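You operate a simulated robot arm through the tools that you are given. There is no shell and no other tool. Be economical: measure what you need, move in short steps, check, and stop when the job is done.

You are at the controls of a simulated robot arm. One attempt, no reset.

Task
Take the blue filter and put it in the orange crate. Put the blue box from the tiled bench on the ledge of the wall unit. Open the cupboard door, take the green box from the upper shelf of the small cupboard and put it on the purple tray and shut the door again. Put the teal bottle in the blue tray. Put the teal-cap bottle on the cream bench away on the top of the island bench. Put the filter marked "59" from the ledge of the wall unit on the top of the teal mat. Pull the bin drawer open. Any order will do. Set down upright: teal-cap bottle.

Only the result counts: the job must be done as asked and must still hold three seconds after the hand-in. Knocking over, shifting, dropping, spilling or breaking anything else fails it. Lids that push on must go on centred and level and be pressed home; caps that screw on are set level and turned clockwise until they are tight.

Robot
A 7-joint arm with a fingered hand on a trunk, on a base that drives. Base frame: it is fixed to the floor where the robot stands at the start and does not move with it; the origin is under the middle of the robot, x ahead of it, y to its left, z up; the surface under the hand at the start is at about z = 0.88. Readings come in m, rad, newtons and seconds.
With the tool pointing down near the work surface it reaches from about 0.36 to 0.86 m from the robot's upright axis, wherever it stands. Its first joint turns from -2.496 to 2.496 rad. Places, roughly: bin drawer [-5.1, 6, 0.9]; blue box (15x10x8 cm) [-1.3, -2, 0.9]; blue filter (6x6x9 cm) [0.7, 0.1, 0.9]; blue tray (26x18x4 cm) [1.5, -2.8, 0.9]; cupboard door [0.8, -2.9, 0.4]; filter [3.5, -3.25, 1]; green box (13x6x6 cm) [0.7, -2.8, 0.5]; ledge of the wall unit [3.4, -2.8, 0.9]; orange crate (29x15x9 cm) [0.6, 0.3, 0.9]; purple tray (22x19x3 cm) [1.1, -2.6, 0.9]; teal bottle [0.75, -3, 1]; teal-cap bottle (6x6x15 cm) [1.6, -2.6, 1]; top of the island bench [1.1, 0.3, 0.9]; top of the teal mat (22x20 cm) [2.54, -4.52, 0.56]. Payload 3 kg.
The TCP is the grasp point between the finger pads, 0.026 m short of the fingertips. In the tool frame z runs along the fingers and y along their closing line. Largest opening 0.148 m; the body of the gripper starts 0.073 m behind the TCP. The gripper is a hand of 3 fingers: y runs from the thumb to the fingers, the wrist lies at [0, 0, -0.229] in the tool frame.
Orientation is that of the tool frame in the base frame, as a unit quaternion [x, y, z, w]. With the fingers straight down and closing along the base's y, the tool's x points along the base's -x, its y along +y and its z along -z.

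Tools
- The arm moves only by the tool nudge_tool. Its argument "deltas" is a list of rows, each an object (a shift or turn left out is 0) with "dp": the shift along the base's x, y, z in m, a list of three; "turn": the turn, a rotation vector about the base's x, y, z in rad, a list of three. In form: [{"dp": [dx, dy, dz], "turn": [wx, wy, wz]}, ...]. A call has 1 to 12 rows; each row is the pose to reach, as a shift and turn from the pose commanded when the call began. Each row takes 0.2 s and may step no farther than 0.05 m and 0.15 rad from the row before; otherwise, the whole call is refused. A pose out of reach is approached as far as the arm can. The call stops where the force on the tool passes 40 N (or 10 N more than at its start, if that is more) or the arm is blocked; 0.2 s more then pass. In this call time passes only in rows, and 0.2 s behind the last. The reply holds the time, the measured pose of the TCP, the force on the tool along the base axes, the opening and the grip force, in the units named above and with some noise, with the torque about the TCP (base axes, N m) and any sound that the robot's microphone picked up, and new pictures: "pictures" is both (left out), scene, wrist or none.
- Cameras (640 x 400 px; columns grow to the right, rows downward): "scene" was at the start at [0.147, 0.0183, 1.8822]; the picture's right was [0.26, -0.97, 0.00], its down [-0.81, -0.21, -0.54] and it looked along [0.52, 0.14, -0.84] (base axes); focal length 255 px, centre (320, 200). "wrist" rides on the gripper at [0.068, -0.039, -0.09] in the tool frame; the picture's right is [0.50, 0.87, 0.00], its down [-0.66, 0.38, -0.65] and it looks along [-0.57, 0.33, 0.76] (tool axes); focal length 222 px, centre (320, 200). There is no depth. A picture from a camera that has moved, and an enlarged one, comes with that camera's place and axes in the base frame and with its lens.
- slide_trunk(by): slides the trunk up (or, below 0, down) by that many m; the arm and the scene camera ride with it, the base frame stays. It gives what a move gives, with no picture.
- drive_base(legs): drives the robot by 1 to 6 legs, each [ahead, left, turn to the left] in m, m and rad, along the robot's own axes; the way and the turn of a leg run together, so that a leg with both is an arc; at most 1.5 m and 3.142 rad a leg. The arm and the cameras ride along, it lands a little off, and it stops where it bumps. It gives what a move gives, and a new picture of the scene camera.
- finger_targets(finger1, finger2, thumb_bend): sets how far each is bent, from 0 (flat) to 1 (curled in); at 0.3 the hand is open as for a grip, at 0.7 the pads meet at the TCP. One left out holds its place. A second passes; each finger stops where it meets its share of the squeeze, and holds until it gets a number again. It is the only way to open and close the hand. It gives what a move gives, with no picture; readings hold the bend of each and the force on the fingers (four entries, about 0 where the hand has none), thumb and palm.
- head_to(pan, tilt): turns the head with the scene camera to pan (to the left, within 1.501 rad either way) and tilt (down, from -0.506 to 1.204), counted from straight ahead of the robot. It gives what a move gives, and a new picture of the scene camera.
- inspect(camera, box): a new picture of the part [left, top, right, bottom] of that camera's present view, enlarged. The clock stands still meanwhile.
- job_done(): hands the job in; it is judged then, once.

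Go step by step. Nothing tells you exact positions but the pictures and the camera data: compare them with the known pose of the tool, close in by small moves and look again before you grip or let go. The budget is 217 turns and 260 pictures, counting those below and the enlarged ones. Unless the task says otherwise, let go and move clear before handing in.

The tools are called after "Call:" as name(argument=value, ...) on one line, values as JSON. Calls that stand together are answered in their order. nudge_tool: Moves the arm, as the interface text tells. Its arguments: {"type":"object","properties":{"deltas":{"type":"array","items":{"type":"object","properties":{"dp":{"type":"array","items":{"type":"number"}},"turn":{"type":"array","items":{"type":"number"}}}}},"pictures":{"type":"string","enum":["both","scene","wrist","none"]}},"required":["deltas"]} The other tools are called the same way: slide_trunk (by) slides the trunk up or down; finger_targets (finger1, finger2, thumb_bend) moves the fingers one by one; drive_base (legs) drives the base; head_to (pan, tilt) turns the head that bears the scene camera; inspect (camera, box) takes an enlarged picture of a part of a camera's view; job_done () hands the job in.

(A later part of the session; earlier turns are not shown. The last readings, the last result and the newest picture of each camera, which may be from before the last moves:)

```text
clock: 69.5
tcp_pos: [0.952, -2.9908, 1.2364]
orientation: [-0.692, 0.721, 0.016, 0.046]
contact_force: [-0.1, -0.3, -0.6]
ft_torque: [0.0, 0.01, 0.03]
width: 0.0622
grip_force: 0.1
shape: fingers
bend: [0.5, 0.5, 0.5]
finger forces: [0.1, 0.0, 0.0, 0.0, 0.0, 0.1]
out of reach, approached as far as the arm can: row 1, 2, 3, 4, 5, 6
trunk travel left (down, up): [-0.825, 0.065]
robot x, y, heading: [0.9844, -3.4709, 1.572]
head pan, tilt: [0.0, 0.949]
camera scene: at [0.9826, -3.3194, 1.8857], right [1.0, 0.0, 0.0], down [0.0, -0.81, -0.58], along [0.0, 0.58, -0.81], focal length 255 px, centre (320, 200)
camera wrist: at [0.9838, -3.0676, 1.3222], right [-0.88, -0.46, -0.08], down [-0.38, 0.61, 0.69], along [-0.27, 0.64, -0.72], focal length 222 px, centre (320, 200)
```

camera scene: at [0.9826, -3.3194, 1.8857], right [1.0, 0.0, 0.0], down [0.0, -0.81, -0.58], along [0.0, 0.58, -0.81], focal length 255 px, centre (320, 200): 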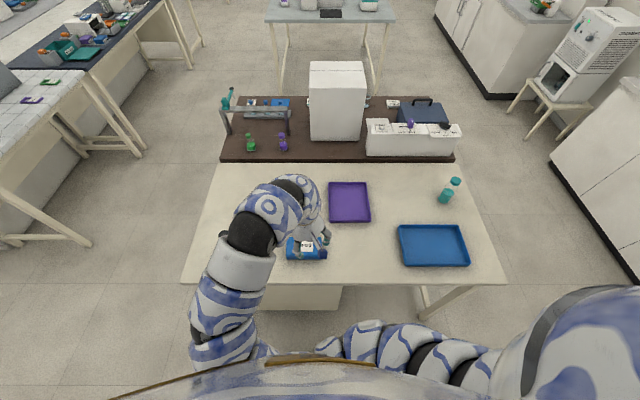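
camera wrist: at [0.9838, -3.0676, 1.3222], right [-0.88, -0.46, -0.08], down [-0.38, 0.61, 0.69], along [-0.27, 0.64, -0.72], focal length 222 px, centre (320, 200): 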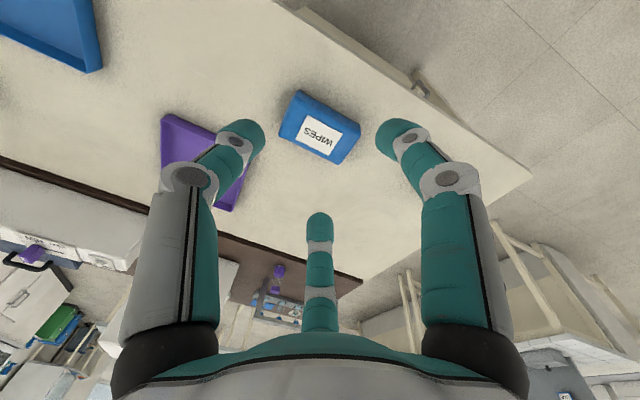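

The arm is in a cramped pose so close in. I move the hand outward and slightly lower first, then left.

Call:
nudge_tool(deltas=[{"dp": [0, 0.04, -0.01]}, {"dp": [0, 0.08, -0.02]}, {"dp": [-0.03, 0.11, -0.02]}, {"dp": [-0.07, 0.12, -0.03]}, {"dp": [-0.11, 0.12, -0.03]}, {"dp": [-0.15, 0.12, -0.03]}, {"dp": [-0.19, 0.12, -0.03]}])

```text
clock: 71.1
tcp_pos: [0.8499, -2.8189, 1.1612]
orientation: [-0.693, 0.72, 0.015, 0.046]
contact_force: [-1.6, -0.6, 0.4]
ft_torque: [0.02, -0.05, -0.01]
width: 0.0623
grip_force: 0.0
shape: fingers
bend: [0.5, 0.5, 0.5]
finger forces: [0.1, 0.0, 0.0, 0.0, 0.0, 0.1]
out of reach, approached as far as the arm can: row 1, 2, 3, 4, 5, 6, 7
trunk travel left (down, up): [-0.825, 0.065]
robot x, y, heading: [0.9883, -3.4736, 1.571]
head pan, tilt: [0.0, 0.949]
camera scene: at [0.9782, -3.3208, 1.8858], right [1.0, 0.0, 0.0], down [0.0, -0.81, -0.58], along [0.0, 0.58, -0.81], focal length 255 px, centre (320, 200)
camera wrist: at [0.8821, -2.8958, 1.2459], right [-0.88, -0.46, -0.08], down [-0.38, 0.61, 0.69], along [-0.27, 0.64, -0.72], focal length 222 px, centre (320, 200)
```

scene: 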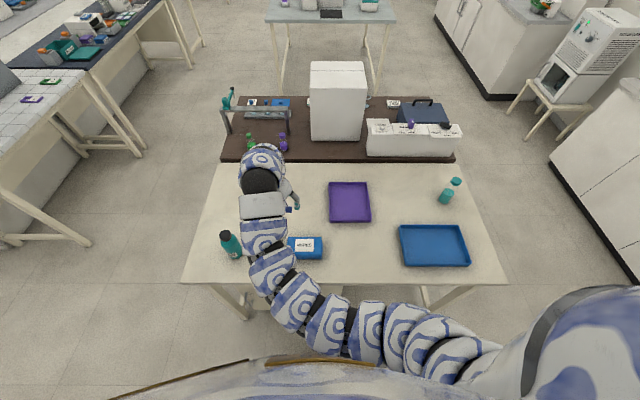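
wrist: 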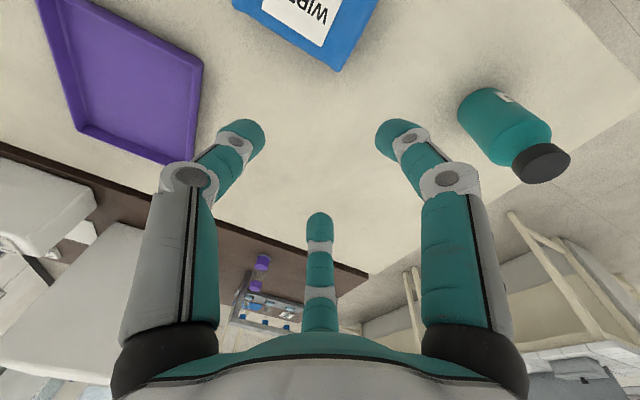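

The teal bottle is upright at about (0.616, −2.885), left of a wipes pack. I open the hand, level the tool and move above the bottle.

Call:
finger_targets(finger1=0.3, finger2=0.3, thumb_bend=0.3)

Call:
nudge_tool(deltas=[{"dp": [-0.045, -0.012, 0], "turn": [-0.045, 0.023, 0]}, {"dp": [-0.09, -0.025, 0], "turn": [-0.085, 0.045, 0]}, {"dp": [-0.135, -0.038, 0], "turn": [-0.085, 0.045, 0]}, {"dp": [-0.18, -0.052, 0], "turn": [-0.085, 0.045, 0]}, {"dp": [-0.225, -0.066, 0], "turn": [-0.085, 0.045, 0]}, {"dp": [-0.234, -0.066, 0], "turn": [-0.085, 0.045, 0]}])

```text
clock: 72.1
tcp_pos: [0.8533, -2.8181, 1.1606]
orientation: [-0.691, 0.721, 0.017, 0.046]
contact_force: [0.2, 0.1, 0.3]
ft_torque: [0.01, 0.02, 0.02]
width: 0.1262
grip_force: 0.1
shape: fingers
bend: [0.3, 0.3, 0.3]
finger forces: [0.0, 0.0, 0.1, 0.0, 0.0, 0.0]
trunk travel left (down, up): [-0.825, 0.065]
robot x, y, heading: [0.983, -3.4709, 1.572]
head pan, tilt: [0.0, 0.949]
```

```text
clock: 73.5
tcp_pos: [0.616, -2.8822, 1.1595]
orientation: [-0.692, 0.722, 0.001, 0.0]
contact_force: [0.1, 0.4, -0.3]
ft_torque: [-0.01, 0.04, 0.03]
width: 0.1273
grip_force: 0.2
shape: fingers
bend: [0.3, 0.3, 0.3]
finger forces: [0.1, 0.1, 0.0, 0.0, 0.1, 0.0]
out of reach, approached as far as the arm can: row 1, 2, 3
trunk travel left (down, up): [-0.825, 0.065]
robot x, y, heading: [0.9806, -3.4732, 1.57]
head pan, tilt: [0.0, 0.949]
camera scene: at [0.9835, -3.3193, 1.8857], right [1.0, 0.0, 0.0], down [0.0, -0.81, -0.58], along [0.0, 0.58, -0.81], focal length 255 px, centre (320, 200)
camera wrist: at [0.6524, -2.9519, 1.2505], right [-0.89, -0.46, 0.0], down [-0.35, 0.67, 0.66], along [-0.3, 0.58, -0.75], focal length 222 px, centre (320, 200)
```

scene: 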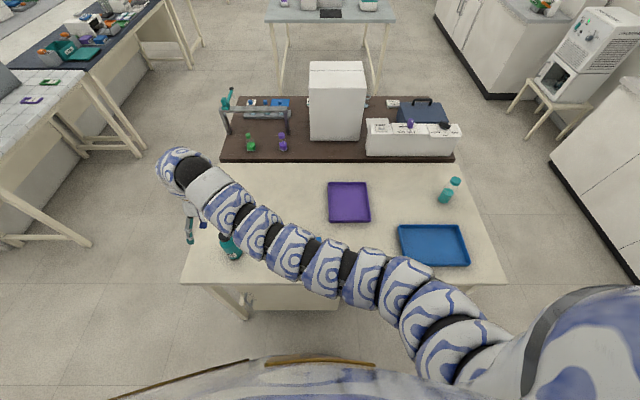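
wrist: 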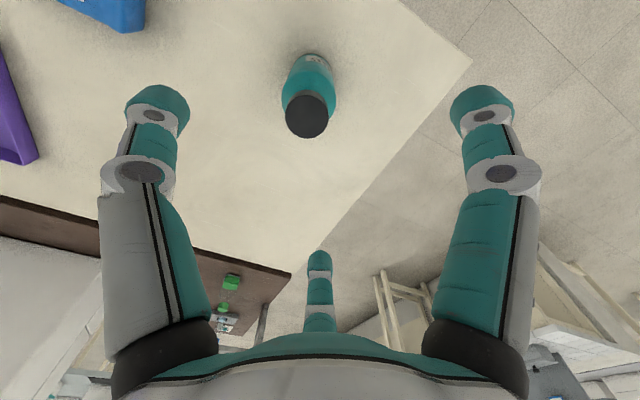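

The bottle axis is at about (0.628, −2.877). I correct and descend around it.

Call:
nudge_tool(deltas=[{"dp": [0.012, 0.003, -0.03]}, {"dp": [0.012, 0.003, -0.07]}, {"dp": [0.012, 0.003, -0.11]}, {"dp": [0.012, 0.003, -0.15]}])

```text
clock: 74.5
tcp_pos: [0.6248, -2.8777, 1.0097]
orientation: [-0.693, 0.721, 0.002, 0.001]
contact_force: [-0.4, 0.1, -0.7]
ft_torque: [0.02, 0.03, -0.03]
width: 0.1271
grip_force: 0.0
shape: fingers
bend: [0.3, 0.3, 0.3]
finger forces: [0.0, 0.0, 0.0, 0.0, 0.0, 0.0]
trunk travel left (down, up): [-0.825, 0.065]
robot x, y, heading: [0.9816, -3.4751, 1.567]
head pan, tilt: [0.0, 0.949]
camera scene: at [0.9819, -3.3188, 1.8857], right [1.0, 0.0, 0.0], down [0.0, -0.81, -0.58], along [0.0, 0.58, -0.81], focal length 255 px, centre (320, 200)
camera wrist: at [0.6603, -2.9473, 1.1004], right [-0.89, -0.46, 0.0], down [-0.35, 0.67, 0.66], along [-0.31, 0.58, -0.75], focal length 222 px, centre (320, 200)
```

scene: 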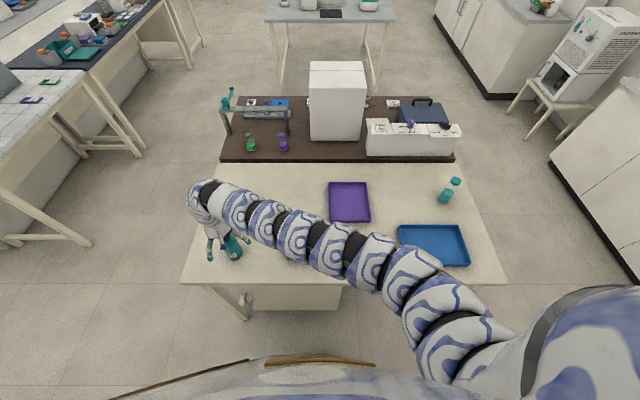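
wrist: 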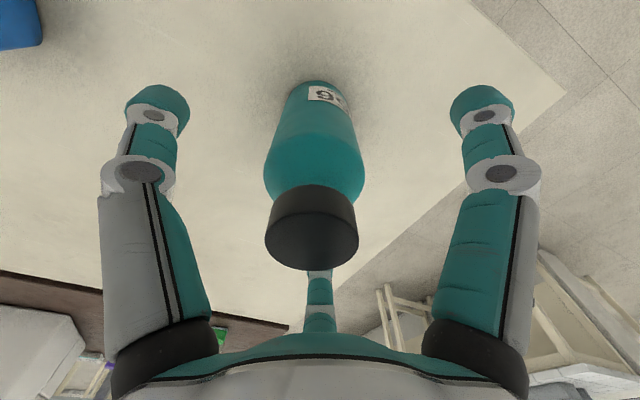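

The bottle is centred; its cap top is at about z = 1.04. I go 3 cm lower and close.

Call:
nudge_tool(deltas=[{"dp": [0.0, 0.0, -0.015]}, {"dp": [0.0, 0.0, -0.03]}], pictures="none")

Call:
finger_targets(finger1=0.7, finger2=0.7, thumb_bend=0.7)

Call:
nudge_tool(deltas=[{"dp": [0, 0, 0.03]}, {"dp": [0, 0, 0.07]}, {"dp": [0, 0, 0.11]}])

```text
clock: 75.1
tcp_pos: [0.6261, -2.8799, 0.9804]
orientation: [-0.692, 0.721, 0.001, 0.0]
contact_force: [-0.3, 0.2, 0.4]
ft_torque: [-0.01, 0.01, 0.02]
width: 0.1271
grip_force: 0.0
shape: fingers
bend: [0.3, 0.3, 0.3]
finger forces: [0.0, 0.1, 0.1, 0.0, 0.1, 0.0]
trunk travel left (down, up): [-0.825, 0.065]
robot x, y, heading: [0.9833, -3.4703, 1.572]
head pan, tilt: [0.0, 0.949]
```

```text
clock: 76.1
tcp_pos: [0.6241, -2.8782, 0.9806]
orientation: [-0.693, 0.721, 0.002, 0.001]
contact_force: [0.0, 1.5, -0.9]
ft_torque: [0.01, -0.01, 0.0]
width: 0.0444
grip_force: 19.4
shape: fingers
bend: [0.55, 0.52, 0.59]
finger forces: [10.4, 11.4, 0.1, 0.1, 15.9, 0.0]
trunk travel left (down, up): [-0.825, 0.065]
robot x, y, heading: [0.983, -3.4724, 1.577]
head pan, tilt: [0.0, 0.949]
```

```text
clock: 76.9
tcp_pos: [0.6256, -2.8821, 1.0906]
orientation: [-0.693, 0.721, 0.002, 0.0]
contact_force: [-0.1, -0.2, -1.3]
ft_torque: [-0.02, -0.01, 0.04]
width: 0.0438
grip_force: 18.8
shape: fingers
bend: [0.55, 0.52, 0.6]
finger forces: [9.8, 11.5, 0.0, 0.0, 15.8, 0.0]
trunk travel left (down, up): [-0.825, 0.065]
robot x, y, heading: [0.9841, -3.4727, 1.573]
head pan, tilt: [0.0, 0.949]
camera scene: at [0.983, -3.3195, 1.8857], right [1.0, 0.0, 0.0], down [0.0, -0.81, -0.58], along [0.0, 0.58, -0.81], focal length 255 px, centre (320, 200)
camera wrist: at [0.6614, -2.9504, 1.1816], right [-0.88, -0.47, 0.0], down [-0.35, 0.67, 0.66], along [-0.31, 0.58, -0.75], focal length 222 px, centre (320, 200)
```

scene: 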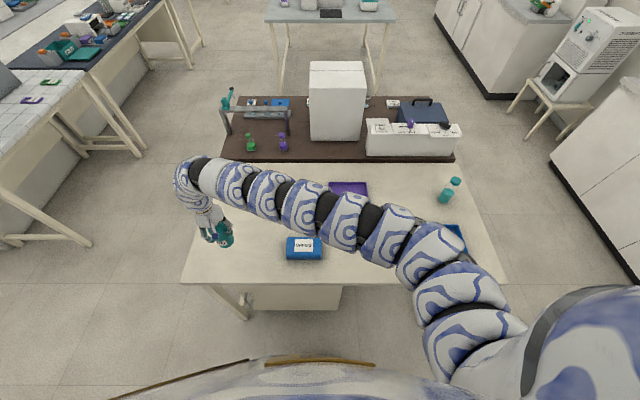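
wrist: 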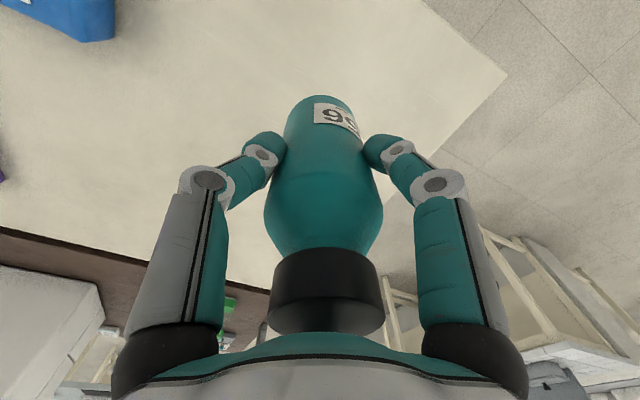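

The bottle is held. I strafe the base 0.5 m right so both the blue tray and the teal-cap bottle are in reach.

Call:
drive_base(legs=[[0.03, -0.5, 0]])

Call:
nudge_tool(deltas=[{"dp": [0.045, 0.0, 0.0]}, {"dp": [0.09, 0.0, 0.0]}, {"dp": [0.135, 0, 0.0]}, {"dp": [0.18, 0, 0.0]}, {"dp": [0.225, 0, 0.0]}, {"dp": [0.27, 0.0, 0]}, {"dp": [0.315, 0, 0]}, {"dp": [0.34, 0, 0]}])

```text
clock: 79.8
tcp_pos: [1.1238, -2.8502, 1.0915]
orientation: [-0.692, 0.722, 0.001, 0.001]
contact_force: [0.4, -1.1, -0.4]
ft_torque: [-0.02, 0.02, -0.01]
width: 0.0439
grip_force: 18.2
shape: fingers
bend: [0.55, 0.52, 0.6]
finger forces: [9.9, 11.5, 0.1, 0.1, 15.8, 0.0]
trunk travel left (down, up): [-0.825, 0.065]
robot x, y, heading: [1.4809, -3.443, 1.568]
head pan, tilt: [0.0, 0.949]
camera scene: at [1.4813, -3.2892, 1.8857], right [1.0, 0.0, 0.0], down [0.0, -0.81, -0.58], along [0.0, 0.58, -0.81], focal length 255 px, centre (320, 200)
```

scene: 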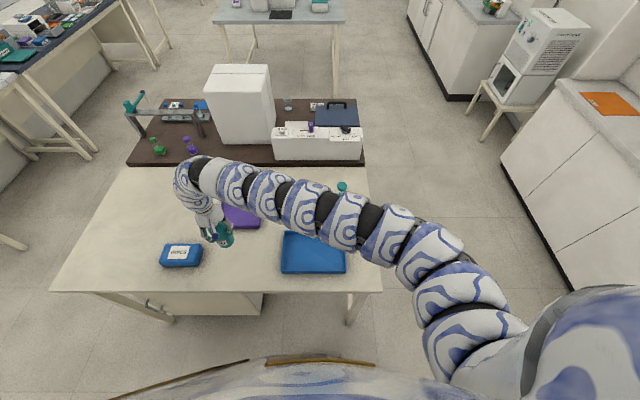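

```text
clock: 81.6
tcp_pos: [1.4251, -2.754, 1.0108]
orientation: [-0.693, 0.721, 0.001, 0.001]
contact_force: [-5.1, -0.2, 16.9]
ft_torque: [-0.07, 0.21, -0.02]
width: 0.0377
grip_force: 18.2
shape: fingers
bend: [0.54, 0.49, 0.65]
finger forces: [10.3, 13.1, 0.0, 0.1, 13.3, 0.0]
out of reach, approached as far as the arm can: row 2, 3, 4, 5, 6, 7, 8
trunk travel left (down, up): [-0.825, 0.065]
robot x, y, heading: [1.4804, -3.4411, 1.571]
head pan, tilt: [0.0, 0.949]
camera scene: at [1.4815, -3.2902, 1.886], right [1.0, 0.0, 0.0], down [0.0, -0.81, -0.58], along [0.0, 0.58, -0.81], focal length 255 px, centre (320, 200)
camera wrist: at [1.4607, -2.8228, 1.1008], right [-0.89, -0.46, 0.0], down [-0.35, 0.67, 0.66], along [-0.31, 0.58, -0.76], focal length 222 px, centre (320, 200)
```

scene: 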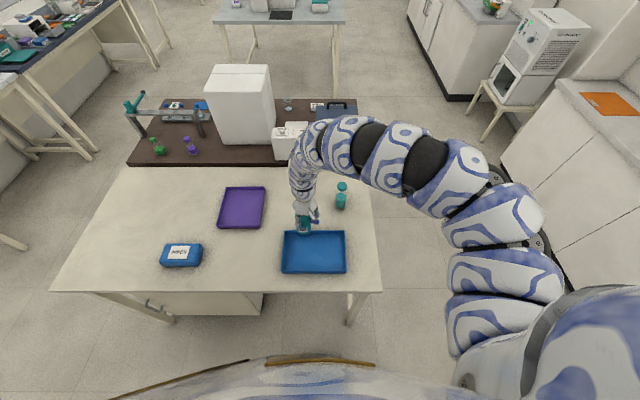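
wrist: 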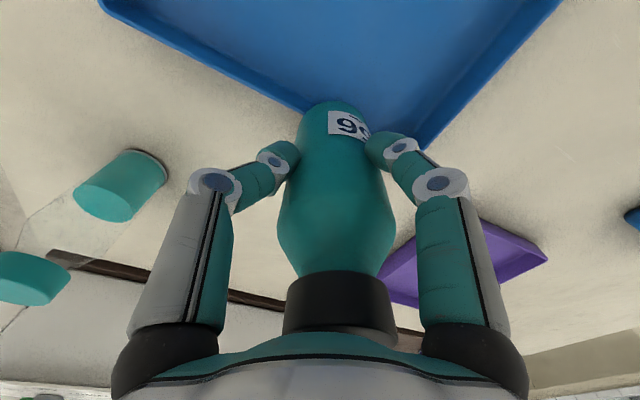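

The arm sagged out of reach and the bottle now rests on the tray's far rim. I raise it straight away.

Call:
nudge_tool(deltas=[{"dp": [0.0, 0.0, 0.02]}, {"dp": [0, 0, 0.04]}, {"dp": [0, 0, 0.06]}])

```text
clock: 82.4
tcp_pos: [1.4073, -2.7256, 1.0471]
orientation: [-0.692, 0.722, 0.0, 0.001]
contact_force: [0.5, 0.2, -0.4]
ft_torque: [0.03, -0.04, -0.01]
width: 0.0374
grip_force: 16.0
shape: fingers
bend: [0.55, 0.49, 0.63]
finger forces: [8.0, 10.2, 0.0, 0.0, 13.6, 0.0]
out of reach, approached as far as the arm can: row 1, 2, 3
trunk travel left (down, up): [-0.825, 0.065]
robot x, y, heading: [1.4814, -3.4403, 1.571]
head pan, tilt: [0.0, 0.949]
camera scene: at [1.4811, -3.289, 1.8856], right [1.0, 0.0, 0.0], down [0.0, -0.81, -0.58], along [0.0, 0.58, -0.81], focal length 255 px, centre (320, 200)
camera wrist: at [1.444, -2.7944, 1.1379], right [-0.89, -0.46, 0.0], down [-0.35, 0.67, 0.65], along [-0.3, 0.58, -0.76], focal length 222 px, centre (320, 200)
```

scene: 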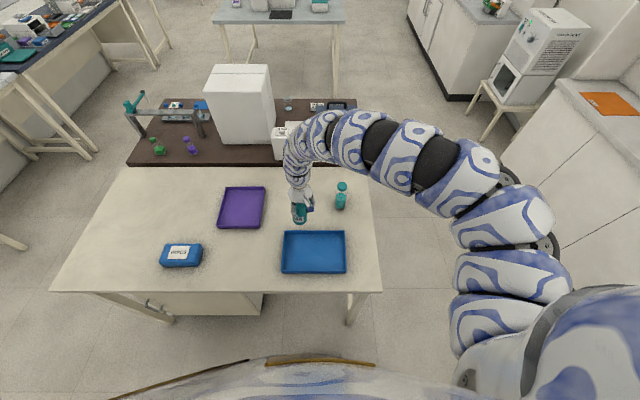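
wrist: 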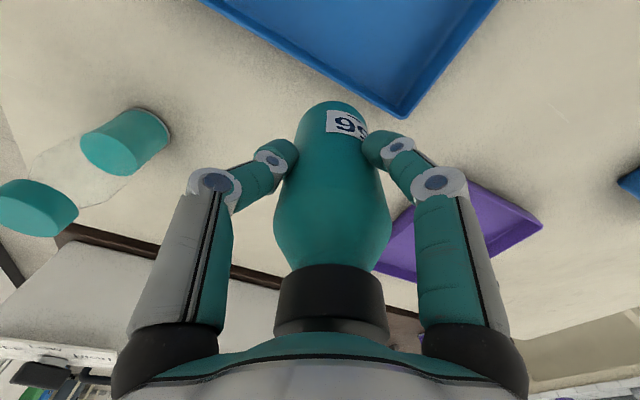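

The reach near the robot's centre line is limited; the arm works well with the target to the left. I bring the hand back left and up first.

Call:
nudge_tool(deltas=[{"dp": [-0.045, 0, 0.0]}, {"dp": [-0.09, 0, 0.0]}, {"dp": [-0.135, 0, 0.01]}, {"dp": [-0.18, 0, 0.02]}, {"dp": [-0.22, -0.01, 0.03]}, {"dp": [-0.26, -0.02, 0.04]}, {"dp": [-0.28, -0.03, 0.05]}])

```text
clock: 84.0
tcp_pos: [1.126, -2.7559, 1.0989]
orientation: [-0.692, 0.722, 0.002, 0.001]
contact_force: [0.4, -0.4, -0.3]
ft_torque: [0.0, 0.01, -0.04]
width: 0.0362
grip_force: 15.2
shape: fingers
bend: [0.55, 0.5, 0.63]
finger forces: [7.8, 10.2, 0.0, 0.0, 12.6, 0.0]
trunk travel left (down, up): [-0.825, 0.065]
robot x, y, heading: [1.4815, -3.4434, 1.571]
head pan, tilt: [0.0, 0.949]
camera scene: at [1.4806, -3.2896, 1.8857], right [1.0, 0.0, 0.0], down [0.0, -0.81, -0.58], along [0.0, 0.58, -0.81], focal length 255 px, centre (320, 200)
camera wrist: at [1.1622, -2.8255, 1.1886], right [-0.89, -0.46, 0.0], down [-0.35, 0.67, 0.66], along [-0.3, 0.58, -0.75], focal length 222 px, centre (320, 200)
```

scene: 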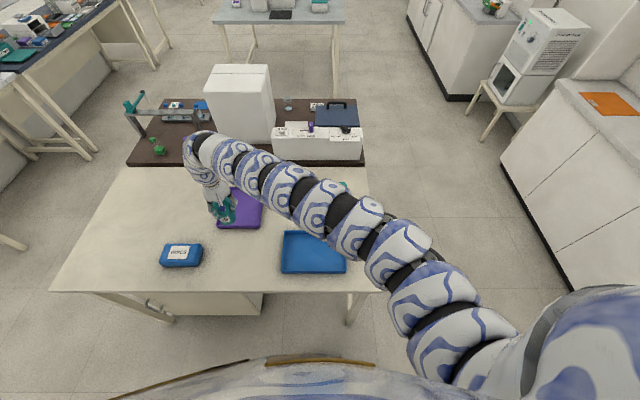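
wrist: 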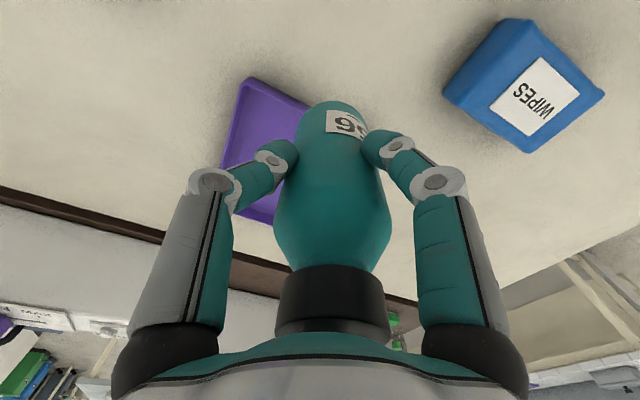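

Good configuration again. I strafe right so the hand comes over the tray, then shift back to its centre.

Call:
drive_base(legs=[[0, -0.32, 0]])

Call:
nudge_tool(deltas=[{"dp": [0, -0.03, 0]}, {"dp": [0, -0.06, 0]}, {"dp": [0, -0.085, 0]}])

```text
clock: 86.2
tcp_pos: [1.4481, -2.7572, 1.099]
orientation: [-0.694, 0.72, 0.001, 0.001]
contact_force: [0.2, -0.3, -0.5]
ft_torque: [-0.01, 0.04, 0.0]
width: 0.0365
grip_force: 15.0
shape: fingers
bend: [0.55, 0.5, 0.63]
finger forces: [7.9, 10.2, 0.1, 0.0, 12.5, 0.0]
trunk travel left (down, up): [-0.825, 0.065]
robot x, y, heading: [1.8034, -3.4397, 1.577]
head pan, tilt: [0.0, 0.949]
camera scene: at [1.8049, -3.2888, 1.8857], right [1.0, 0.0, 0.0], down [0.0, -0.81, -0.58], along [0.0, 0.58, -0.81], focal length 255 px, centre (320, 200)
```

scene: 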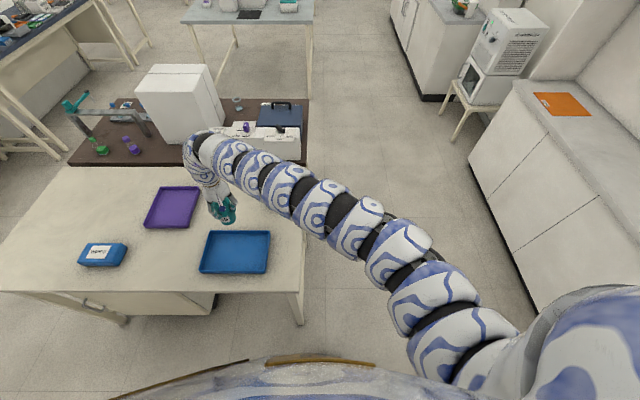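

```text
clock: 87.0
tcp_pos: [1.4473, -2.8442, 1.0991]
orientation: [-0.693, 0.721, 0.0, 0.001]
contact_force: [0.6, 0.3, -0.5]
ft_torque: [0.0, -0.01, -0.03]
width: 0.0364
grip_force: 14.8
shape: fingers
bend: [0.55, 0.5, 0.63]
finger forces: [8.0, 10.3, 0.0, 0.0, 12.4, 0.0]
trunk travel left (down, up): [-0.825, 0.065]
robot x, y, heading: [1.8025, -3.4436, 1.578]
head pan, tilt: [0.0, 0.949]
camera scene: at [1.8039, -3.2896, 1.8858], right [1.0, 0.0, 0.0], down [0.0, -0.81, -0.58], along [0.0, 0.58, -0.81], focal length 255 px, centre (320, 200)
camera wrist: at [1.4844, -2.913, 1.189], right [-0.89, -0.47, 0.0], down [-0.35, 0.67, 0.66], along [-0.3, 0.58, -0.76], focal length 222 px, centre (320, 200)
```

scene: 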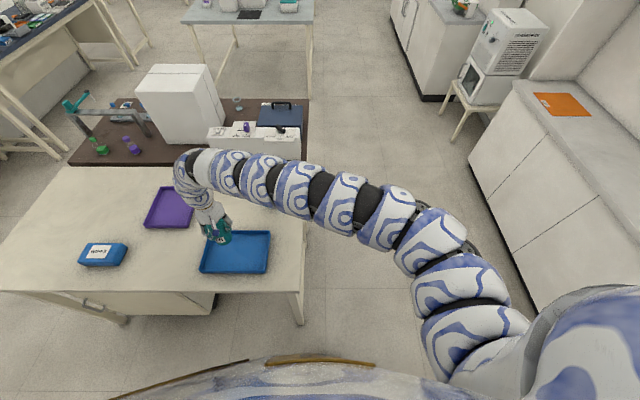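
wrist: 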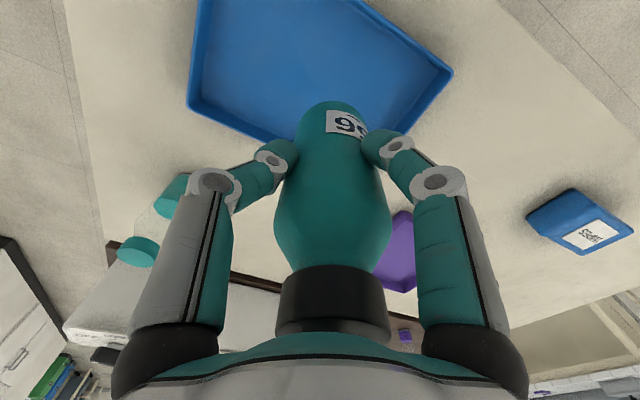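

The bottle hangs over the tray's middle. I lower it until it touches.

Call:
nudge_tool(deltas=[{"dp": [0.01, -0.008, -0.04]}, {"dp": [0.01, -0.008, -0.08]}, {"dp": [0.01, -0.008, -0.1]}, {"dp": [0.01, -0.008, -0.108]}, {"dp": [0.01, -0.008, -0.113]}], pictures="scene")

```text
clock: 88.2
tcp_pos: [1.4583, -2.8509, 0.985]
orientation: [-0.693, 0.721, 0.003, 0.0]
contact_force: [0.1, -0.1, -0.4]
ft_torque: [0.01, -0.02, 0.0]
width: 0.036
grip_force: 15.6
shape: fingers
bend: [0.55, 0.5, 0.63]
finger forces: [8.0, 10.2, 0.0, 0.0, 12.0, 0.1]
trunk travel left (down, up): [-0.825, 0.065]
robot x, y, heading: [1.8063, -3.4447, 1.571]
head pan, tilt: [0.0, 0.949]
camera scene: at [1.8037, -3.2888, 1.8857], right [1.0, 0.0, 0.0], down [0.0, -0.81, -0.58], along [0.0, 0.58, -0.81], focal length 255 px, centre (320, 200)
```

scene: 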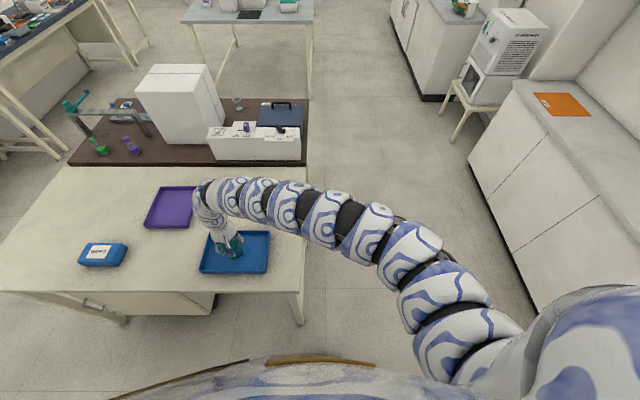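

Call:
nudge_tool(deltas=[{"dp": [0, 0, -0.004]}, {"dp": [0, 0, -0.008]}, {"dp": [0, 0, -0.012]}], pictures="none")

```text
clock: 89.0
tcp_pos: [1.4586, -2.8524, 0.9757]
orientation: [-0.693, 0.72, 0.002, 0.001]
contact_force: [1.7, -2.5, 22.6]
ft_torque: [-0.01, 0.07, -0.04]
width: 0.0348
grip_force: 17.7
shape: fingers
bend: [0.55, 0.5, 0.65]
finger forces: [10.7, 11.2, 0.1, 0.1, 13.6, 0.0]
trunk travel left (down, up): [-0.825, 0.065]
robot x, y, heading: [1.8018, -3.444, 1.574]
head pan, tilt: [0.0, 0.949]
```

It touched down at about z = 0.977. I ease up a hair, let go, and rise.

Call:
nudge_tool(deltas=[{"dp": [0, 0, 0.002]}], pictures="none")

Call:
finger_targets(finger1=0.3, finger2=0.3, thumb_bend=0.3)

Call:
nudge_tool(deltas=[{"dp": [0, 0, 0.03]}, {"dp": [0, 0, 0.07]}, {"dp": [0, 0, 0.11]}, {"dp": [0, 0, 0.15]}, {"dp": [-0.0, 0, 0.18]}])

```text
clock: 89.4
tcp_pos: [1.4584, -2.8523, 0.975]
orientation: [-0.693, 0.721, 0.002, 0.001]
contact_force: [-0.6, -2.5, 13.0]
ft_torque: [0.0, 0.09, 0.0]
width: 0.0347
grip_force: 17.9
shape: fingers
bend: [0.55, 0.5, 0.65]
finger forces: [10.7, 11.7, 0.0, 0.0, 12.3, 0.0]
trunk travel left (down, up): [-0.825, 0.065]
robot x, y, heading: [1.8032, -3.4431, 1.571]
head pan, tilt: [0.0, 0.949]
```

```text
clock: 90.4
tcp_pos: [1.4586, -2.8505, 0.9755]
orientation: [-0.694, 0.72, 0.001, 0.001]
contact_force: [0.4, 0.1, -1.0]
ft_torque: [-0.01, 0.0, 0.02]
width: 0.1265
grip_force: 0.1
shape: fingers
bend: [0.3, 0.3, 0.3]
finger forces: [0.0, 0.0, 0.0, 0.1, 0.1, 0.0]
trunk travel left (down, up): [-0.825, 0.065]
robot x, y, heading: [1.8068, -3.4408, 1.575]
head pan, tilt: [0.0, 0.949]
```

```text
clock: 91.6
tcp_pos: [1.4566, -2.8516, 1.1552]
orientation: [-0.693, 0.721, 0.002, -0.001]
contact_force: [1.0, 0.6, -0.1]
ft_torque: [-0.01, -0.03, -0.01]
width: 0.1268
grip_force: 0.1
shape: fingers
bend: [0.3, 0.3, 0.3]
finger forces: [0.1, 0.0, 0.0, 0.1, 0.0, 0.0]
trunk travel left (down, up): [-0.825, 0.065]
robot x, y, heading: [1.8029, -3.443, 1.572]
head pan, tilt: [0.0, 0.949]
camera scene: at [1.8026, -3.2894, 1.886], right [1.0, 0.0, 0.0], down [0.0, -0.81, -0.58], along [0.0, 0.58, -0.81], focal length 255 px, centre (320, 200)
camera wrist: at [1.4922, -2.9196, 1.2459], right [-0.89, -0.46, 0.0], down [-0.35, 0.67, 0.66], along [-0.3, 0.58, -0.76], focal length 222 px, centre (320, 200)
```

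scene: 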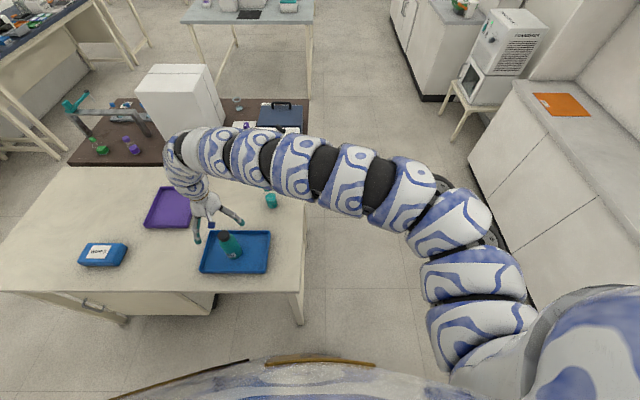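
wrist: 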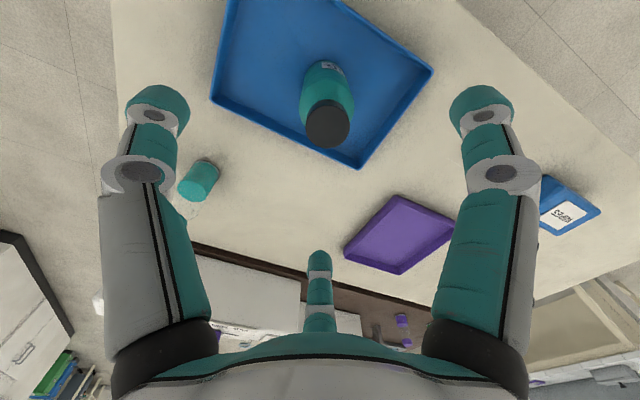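

The teal bottle stands in the blue tray. Next I go round the bench's east end so the teal-cap bottle comes within comfortable reach.

Call:
drive_base(legs=[[0, -0.36, 0], [0.34, 0, 0], [0, 0, 0.33]])

Call:
inspect(camera="wrist", box=[0, 0, 640, 400])

```text
clock: 96.8
tcp_pos: [1.6359, -2.6562, 1.1564]
orientation: [0.805, -0.594, -0.002, -0.001]
contact_force: [0.5, 0.2, 0.3]
ft_torque: [-0.04, 0.0, 0.01]
width: 0.1267
grip_force: 0.1
shape: fingers
bend: [0.3, 0.3, 0.3]
finger forces: [0.0, 0.1, 0.0, 0.1, 0.1, 0.0]
trunk travel left (down, up): [-0.825, 0.065]
robot x, y, heading: [2.1672, -3.0993, 1.913]
head pan, tilt: [0.0, 0.949]
camera scene: at [2.1099, -2.9539, 1.8857], right [0.94, 0.34, 0.0], down [0.27, -0.77, -0.58], along [-0.19, 0.55, -0.81], focal length 255 px, centre (320, 200)
```

scene: 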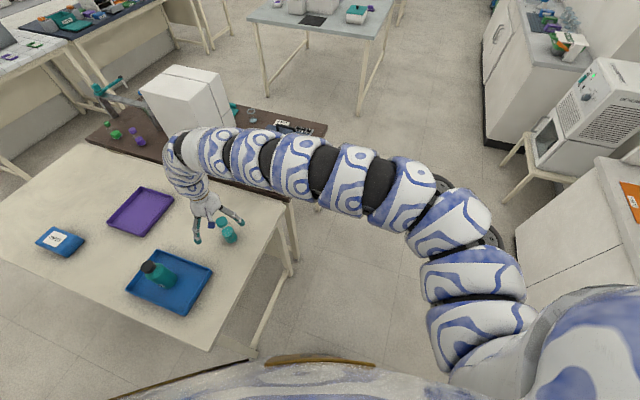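

```text
1.00 times, centred on (320, 200) of wrist (not enlarged: the box is as wide or as high as the picture)
camera zoom: at [1.6937, -2.7087, 1.2457], right [-0.68, -0.73, 0.0], down [-0.55, 0.51, 0.66], along [-0.48, 0.45, -0.75], focal length 222 px, centre (320, 200)
```

zoom: 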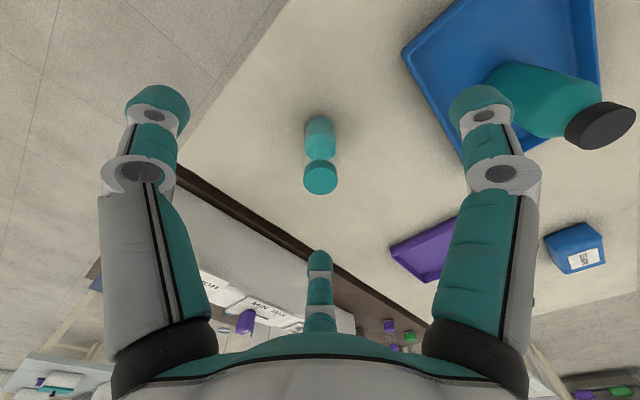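

The teal-cap bottle is upright at (1.59, −2.611). I move over it and descend.

Call:
nudge_tool(deltas=[{"dp": [-0.023, 0.022, 0]}, {"dp": [-0.046, 0.045, -0.01]}, {"dp": [-0.046, 0.045, -0.05]}, {"dp": [-0.046, 0.045, -0.09]}, {"dp": [-0.046, 0.045, -0.13]}], pictures="wrist")

```text
clock: 98.0
tcp_pos: [1.5928, -2.6083, 1.0227]
orientation: [0.805, -0.593, -0.001, -0.001]
contact_force: [0.8, -0.8, 0.3]
ft_torque: [-0.01, -0.01, 0.05]
width: 0.1267
grip_force: 0.1
shape: fingers
bend: [0.3, 0.3, 0.3]
finger forces: [0.0, 0.1, 0.1, 0.1, 0.1, 0.0]
trunk travel left (down, up): [-0.825, 0.065]
robot x, y, heading: [2.1629, -3.0968, 1.915]
head pan, tilt: [0.0, 0.949]
camera wrist: at [1.6489, -2.6614, 1.1134], right [-0.68, -0.73, 0.0], down [-0.55, 0.51, 0.66], along [-0.48, 0.45, -0.75], focal length 222 px, centre (320, 200)
```

wrist: 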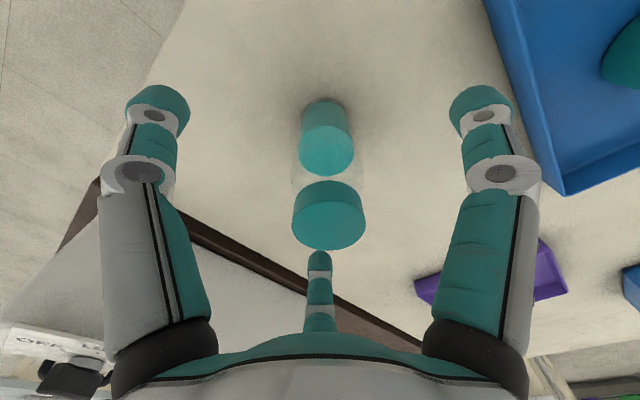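

Nearly centred. I go down to grip the clear body and close.

Call:
nudge_tool(deltas=[{"dp": [-0.003, -0.003, -0.025]}, {"dp": [-0.003, -0.003, -0.05]}], pictures="none")

Call:
finger_targets(finger1=0.7, finger2=0.7, thumb_bend=0.7)

Call:
nudge_tool(deltas=[{"dp": [0, 0, 0.03]}, {"dp": [0, 0, 0.07]}, {"dp": [0, 0, 0.11]}, {"dp": [0, 0, 0.15]}])

```text
clock: 98.6
tcp_pos: [1.5901, -2.6144, 0.9742]
orientation: [0.805, -0.593, -0.002, -0.001]
contact_force: [-0.7, 0.7, 0.3]
ft_torque: [-0.01, 0.01, -0.05]
width: 0.1267
grip_force: 0.0
shape: fingers
bend: [0.3, 0.3, 0.3]
finger forces: [0.0, 0.0, 0.1, 0.0, 0.0, 0.1]
trunk travel left (down, up): [-0.825, 0.065]
robot x, y, heading: [2.1656, -3.0964, 1.911]
head pan, tilt: [0.0, 0.949]
```

```text
clock: 99.6
tcp_pos: [1.5901, -2.6145, 0.9744]
orientation: [0.805, -0.594, -0.003, 0.0]
contact_force: [-0.3, 0.6, 0.2]
ft_torque: [0.02, 0.0, -0.02]
width: 0.0386
grip_force: 17.0
shape: fingers
bend: [0.56, 0.56, 0.61]
finger forces: [10.1, 10.0, 0.1, 0.0, 13.8, 0.0]
trunk travel left (down, up): [-0.825, 0.065]
robot x, y, heading: [2.1624, -3.0961, 1.914]
head pan, tilt: [0.0, 0.949]
```

```text
clock: 100.6
tcp_pos: [1.5875, -2.6122, 1.1274]
orientation: [0.805, -0.593, -0.002, 0.0]
contact_force: [0.7, 0.0, -2.1]
ft_torque: [0.03, -0.01, 0.01]
width: 0.0381
grip_force: 17.3
shape: fingers
bend: [0.56, 0.56, 0.61]
finger forces: [10.0, 9.9, 0.0, 0.0, 13.6, 0.1]
trunk travel left (down, up): [-0.825, 0.065]
robot x, y, heading: [2.1648, -3.0965, 1.914]
head pan, tilt: [0.0, 0.949]
camera scene: at [2.1106, -2.9539, 1.8857], right [0.94, 0.34, 0.0], down [0.27, -0.77, -0.58], along [-0.2, 0.55, -0.81], focal length 255 px, centre (320, 200)
camera wrist: at [1.6448, -2.6651, 1.2168], right [-0.68, -0.73, 0.0], down [-0.55, 0.51, 0.66], along [-0.48, 0.45, -0.75], focal length 222 px, centre (320, 200)
```

scene: 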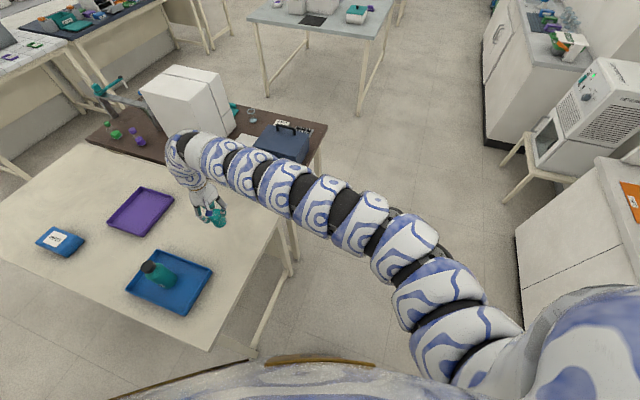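
wrist: 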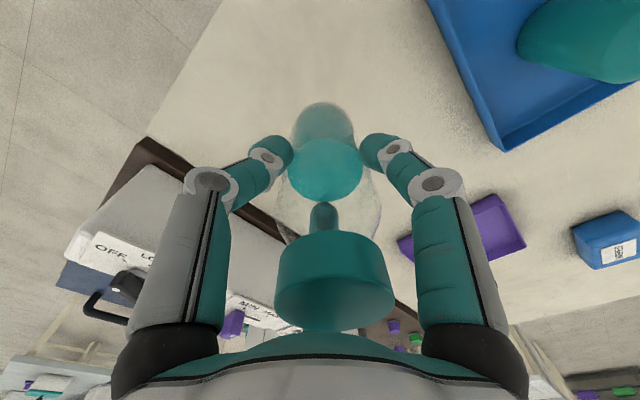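

The bottle is held upright. I back away east of the bench, go north to the aisle beside the island and strafe to its south side.

Call:
drive_base(legs=[[0, -0.38, 0], [0, 0, -0.344], [1.4, 0, 0], [0.42, 0, 0]])

```text
clock: 112.6
tcp_pos: [2.1273, -0.5323, 1.1257]
orientation: [-0.693, 0.721, 0.001, 0.0]
contact_force: [0.6, -0.1, -1.0]
ft_torque: [-0.02, 0.0, -0.02]
width: 0.038
grip_force: 17.2
shape: fingers
bend: [0.56, 0.56, 0.61]
finger forces: [10.1, 10.0, 0.1, 0.1, 13.4, 0.0]
trunk travel left (down, up): [-0.825, 0.065]
robot x, y, heading: [2.5029, -1.1844, 1.574]
head pan, tilt: [0.0, 0.949]
camera scene: at [2.5049, -1.0288, 1.8856], right [1.0, 0.0, 0.0], down [0.0, -0.81, -0.58], along [0.0, 0.58, -0.81], focal length 255 px, centre (320, 200)
```

scene: 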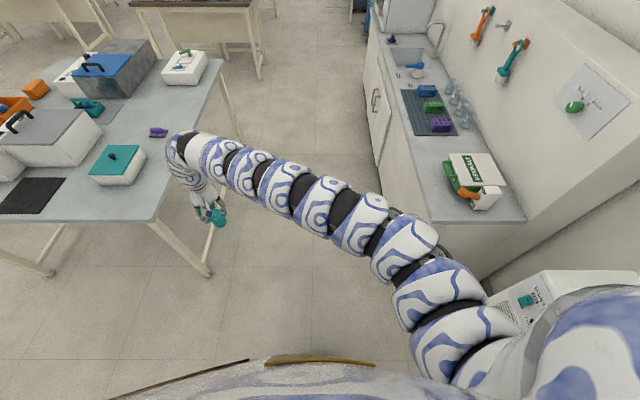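

The island's south-east corner is at (1.74, −0.42). I strafe along to the free front-right corner of the island.

Call:
drive_base(legs=[[0, 0.85, 0], [0, 0.73, 0]])

```text
clock: 120.7
tcp_pos: [0.5629, -0.5311, 1.1256]
orientation: [-0.689, 0.724, 0.002, 0.001]
contact_force: [-0.6, 0.3, -1.0]
ft_torque: [-0.03, -0.02, -0.01]
width: 0.0382
grip_force: 17.1
shape: fingers
bend: [0.56, 0.56, 0.61]
finger forces: [10.1, 10.0, 0.0, 0.0, 13.4, 0.1]
trunk travel left (down, up): [-0.825, 0.065]
robot x, y, heading: [0.937, -1.1839, 1.562]
head pan, tilt: [0.0, 0.949]
camera scene: at [0.9358, -1.0304, 1.8857], right [1.0, -0.01, 0.0], down [-0.01, -0.81, -0.58], along [0.01, 0.58, -0.81], focal length 255 px, centre (320, 200)
```

scene: 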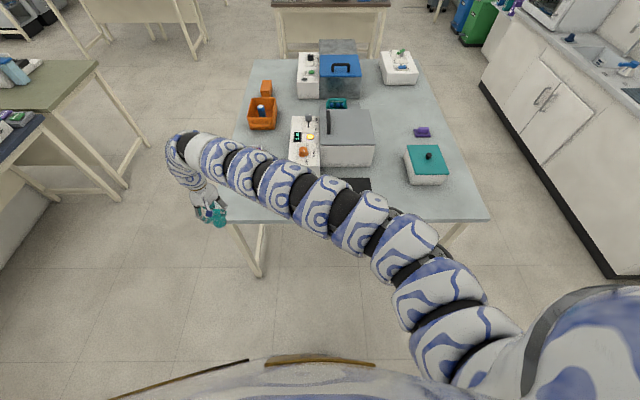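

I drive ahead so the bottle hangs over the free corner, then check with the wrist camera.

Call:
drive_base(legs=[[0.27, -0.07, 0]])

Call:
inspect(camera="wrist", box=[0, 0, 640, 400])

```text
clock: 122.7
tcp_pos: [0.6367, -0.2541, 1.1258]
orientation: [-0.69, 0.724, 0.001, -0.001]
contact_force: [0.3, 0.2, -2.4]
ft_torque: [-0.02, -0.01, 0.03]
width: 0.0383
grip_force: 16.5
shape: fingers
bend: [0.56, 0.56, 0.61]
finger forces: [10.1, 10.1, 0.1, 0.0, 13.5, 0.0]
trunk travel left (down, up): [-0.825, 0.065]
robot x, y, heading: [1.0094, -0.9101, 1.565]
head pan, tilt: [0.0, 0.949]
camera scene: at [1.0103, -0.754, 1.8855], right [1.0, -0.01, 0.0], down [-0.01, -0.81, -0.58], along [0.0, 0.58, -0.81], focal length 255 px, centre (320, 200)
```

scene: 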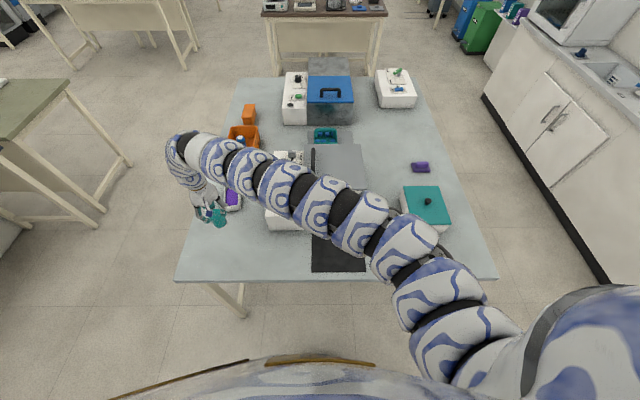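

```text
1.00 times, centred on (320, 200) of wrist (not enlarged: the box is as wide or as high as the picture)
camera zoom: at [0.6721, -0.3238, 1.2155], right [-0.89, -0.46, 0.0], down [-0.34, 0.67, 0.66], along [-0.3, 0.58, -0.75], focal length 222 px, centre (320, 200)
```

zoom: 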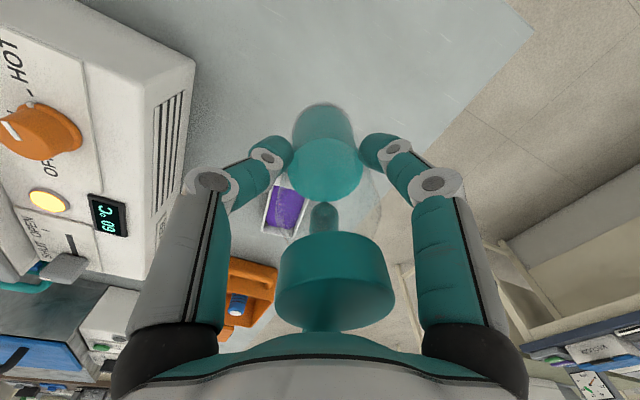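

The spot is free; I shift 3 cm away from the dryer and lower the bottle.

Call:
nudge_tool(deltas=[{"dp": [-0.03, -0.02, -0.03]}, {"dp": [-0.03, -0.02, -0.07]}, {"dp": [-0.03, -0.02, -0.11]}, {"dp": [-0.03, -0.02, -0.14]}, {"dp": [-0.03, -0.02, -0.15]}], pictures="wrist")

Call:
nudge_tool(deltas=[{"dp": [0, 0, -0.004]}, {"dp": [0, 0, -0.008]}], pictures="none")

```text
clock: 123.9
tcp_pos: [0.6061, -0.2756, 0.9864]
orientation: [-0.69, 0.724, 0.002, 0.001]
contact_force: [0.7, -1.0, -1.1]
ft_torque: [0.02, -0.03, -0.01]
width: 0.038
grip_force: 15.9
shape: fingers
bend: [0.56, 0.56, 0.62]
finger forces: [9.9, 9.8, 0.1, 0.0, 13.2, 0.0]
out of reach, approached as far as the arm can: row 5
trunk travel left (down, up): [-0.825, 0.065]
robot x, y, heading: [1.0104, -0.9086, 1.56]
head pan, tilt: [0.0, 0.949]
camera wrist: at [0.6415, -0.3455, 1.076], right [-0.89, -0.46, 0.0], down [-0.34, 0.67, 0.66], along [-0.3, 0.59, -0.75], focal length 222 px, centre (320, 200)
```

wrist: 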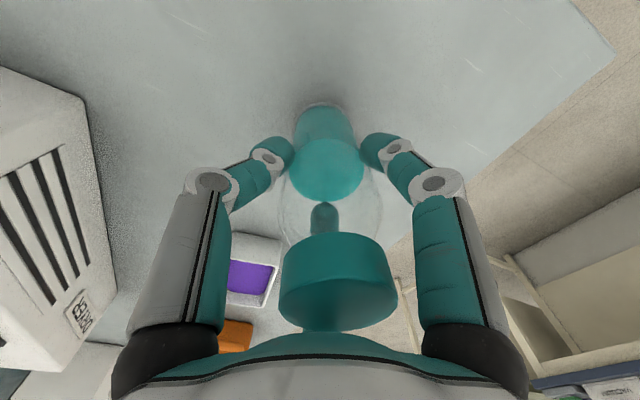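

```text
clock: 124.5
tcp_pos: [0.6082, -0.2755, 0.9819]
orientation: [-0.689, 0.725, 0.001, 0.0]
contact_force: [-0.2, 0.4, -1.7]
ft_torque: [-0.04, -0.03, 0.03]
width: 0.0379
grip_force: 15.9
shape: fingers
bend: [0.56, 0.56, 0.62]
finger forces: [9.8, 9.9, 0.0, 0.0, 13.2, 0.0]
out of reach, approached as far as the arm can: row 2
trunk travel left (down, up): [-0.825, 0.065]
robot x, y, heading: [1.0075, -0.9095, 1.561]
head pan, tilt: [0.0, 0.949]
```

I'm at the arm's limit, so I lower the trunk the last bit.

Call:
slide_trunk(by=-0.013)

```text
clock: 125.1
tcp_pos: [0.6081, -0.2746, 0.9715]
orientation: [-0.689, 0.725, 0.003, 0.0]
contact_force: [4.0, 1.6, 19.9]
ft_torque: [-0.07, -0.04, 0.03]
width: 0.0377
grip_force: 19.5
shape: fingers
bend: [0.56, 0.55, 0.62]
finger forces: [11.4, 10.4, 0.1, 0.0, 16.9, 0.1]
trunk travel left (down, up): [-0.812, 0.078]
robot x, y, heading: [1.0107, -0.9133, 1.564]
head pan, tilt: [0.0, 0.949]
```

The bottle stands on the bench (20 N). I open the fingers and rise.

Call:
finger_targets(finger1=0.35, finger2=0.35, thumb_bend=0.35)

Call:
nudge_tool(deltas=[{"dp": [0, 0, 0.03]}, {"dp": [0, 0, 0.07]}, {"dp": [0, 0, 0.11]}, {"dp": [0, 0, 0.15]}, {"dp": [-0.0, 0, 0.18]}])

```text
clock: 126.1
tcp_pos: [0.6077, -0.2754, 0.9684]
orientation: [-0.689, 0.724, 0.002, 0.001]
contact_force: [-0.3, 0.1, 1.1]
ft_torque: [0.01, -0.02, 0.01]
width: 0.1107
grip_force: 0.1
shape: fingers
bend: [0.35, 0.35, 0.35]
finger forces: [0.1, 0.0, 0.0, 0.0, 0.1, 0.1]
trunk travel left (down, up): [-0.812, 0.078]
robot x, y, heading: [1.0089, -0.9072, 1.565]
head pan, tilt: [0.0, 0.949]
```

```text
clock: 127.3
tcp_pos: [0.6086, -0.2758, 1.1486]
orientation: [-0.689, 0.725, 0.002, 0.0]
contact_force: [-0.9, -0.3, -0.1]
ft_torque: [-0.01, 0.04, 0.01]
width: 0.1107
grip_force: 0.0
shape: fingers
bend: [0.35, 0.35, 0.35]
finger forces: [0.0, 0.1, 0.0, 0.0, 0.0, 0.1]
trunk travel left (down, up): [-0.812, 0.078]
robot x, y, heading: [1.0091, -0.9076, 1.562]
head pan, tilt: [0.0, 0.949]
camera scene: at [1.0103, -0.7555, 1.8727], right [1.0, -0.01, 0.0], down [-0.01, -0.81, -0.58], along [0.0, 0.58, -0.81], focal length 255 px, centre (320, 200)
camera wrist: at [0.6439, -0.3459, 1.2387], right [-0.89, -0.46, 0.0], down [-0.34, 0.67, 0.66], along [-0.3, 0.58, -0.75], focal length 222 px, centre (320, 200)
```

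scene: 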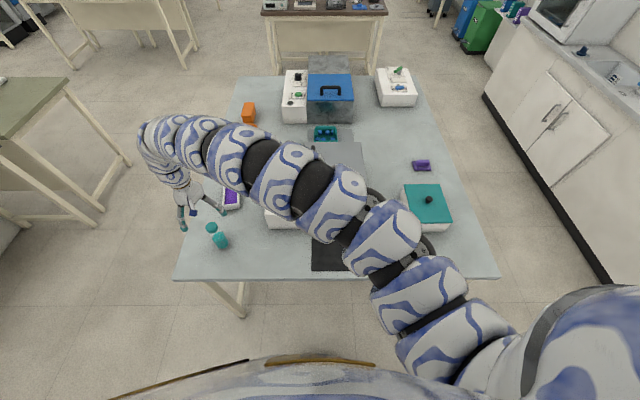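
wrist: 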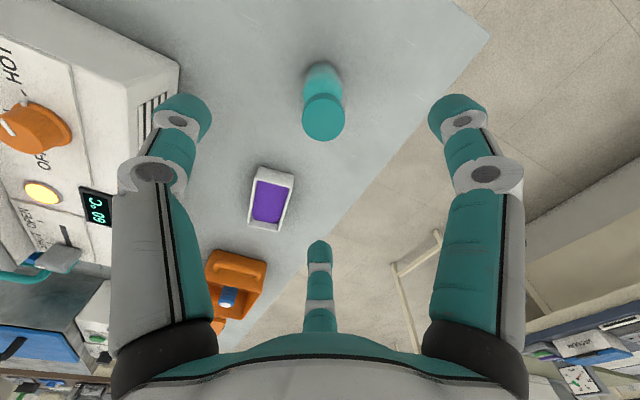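

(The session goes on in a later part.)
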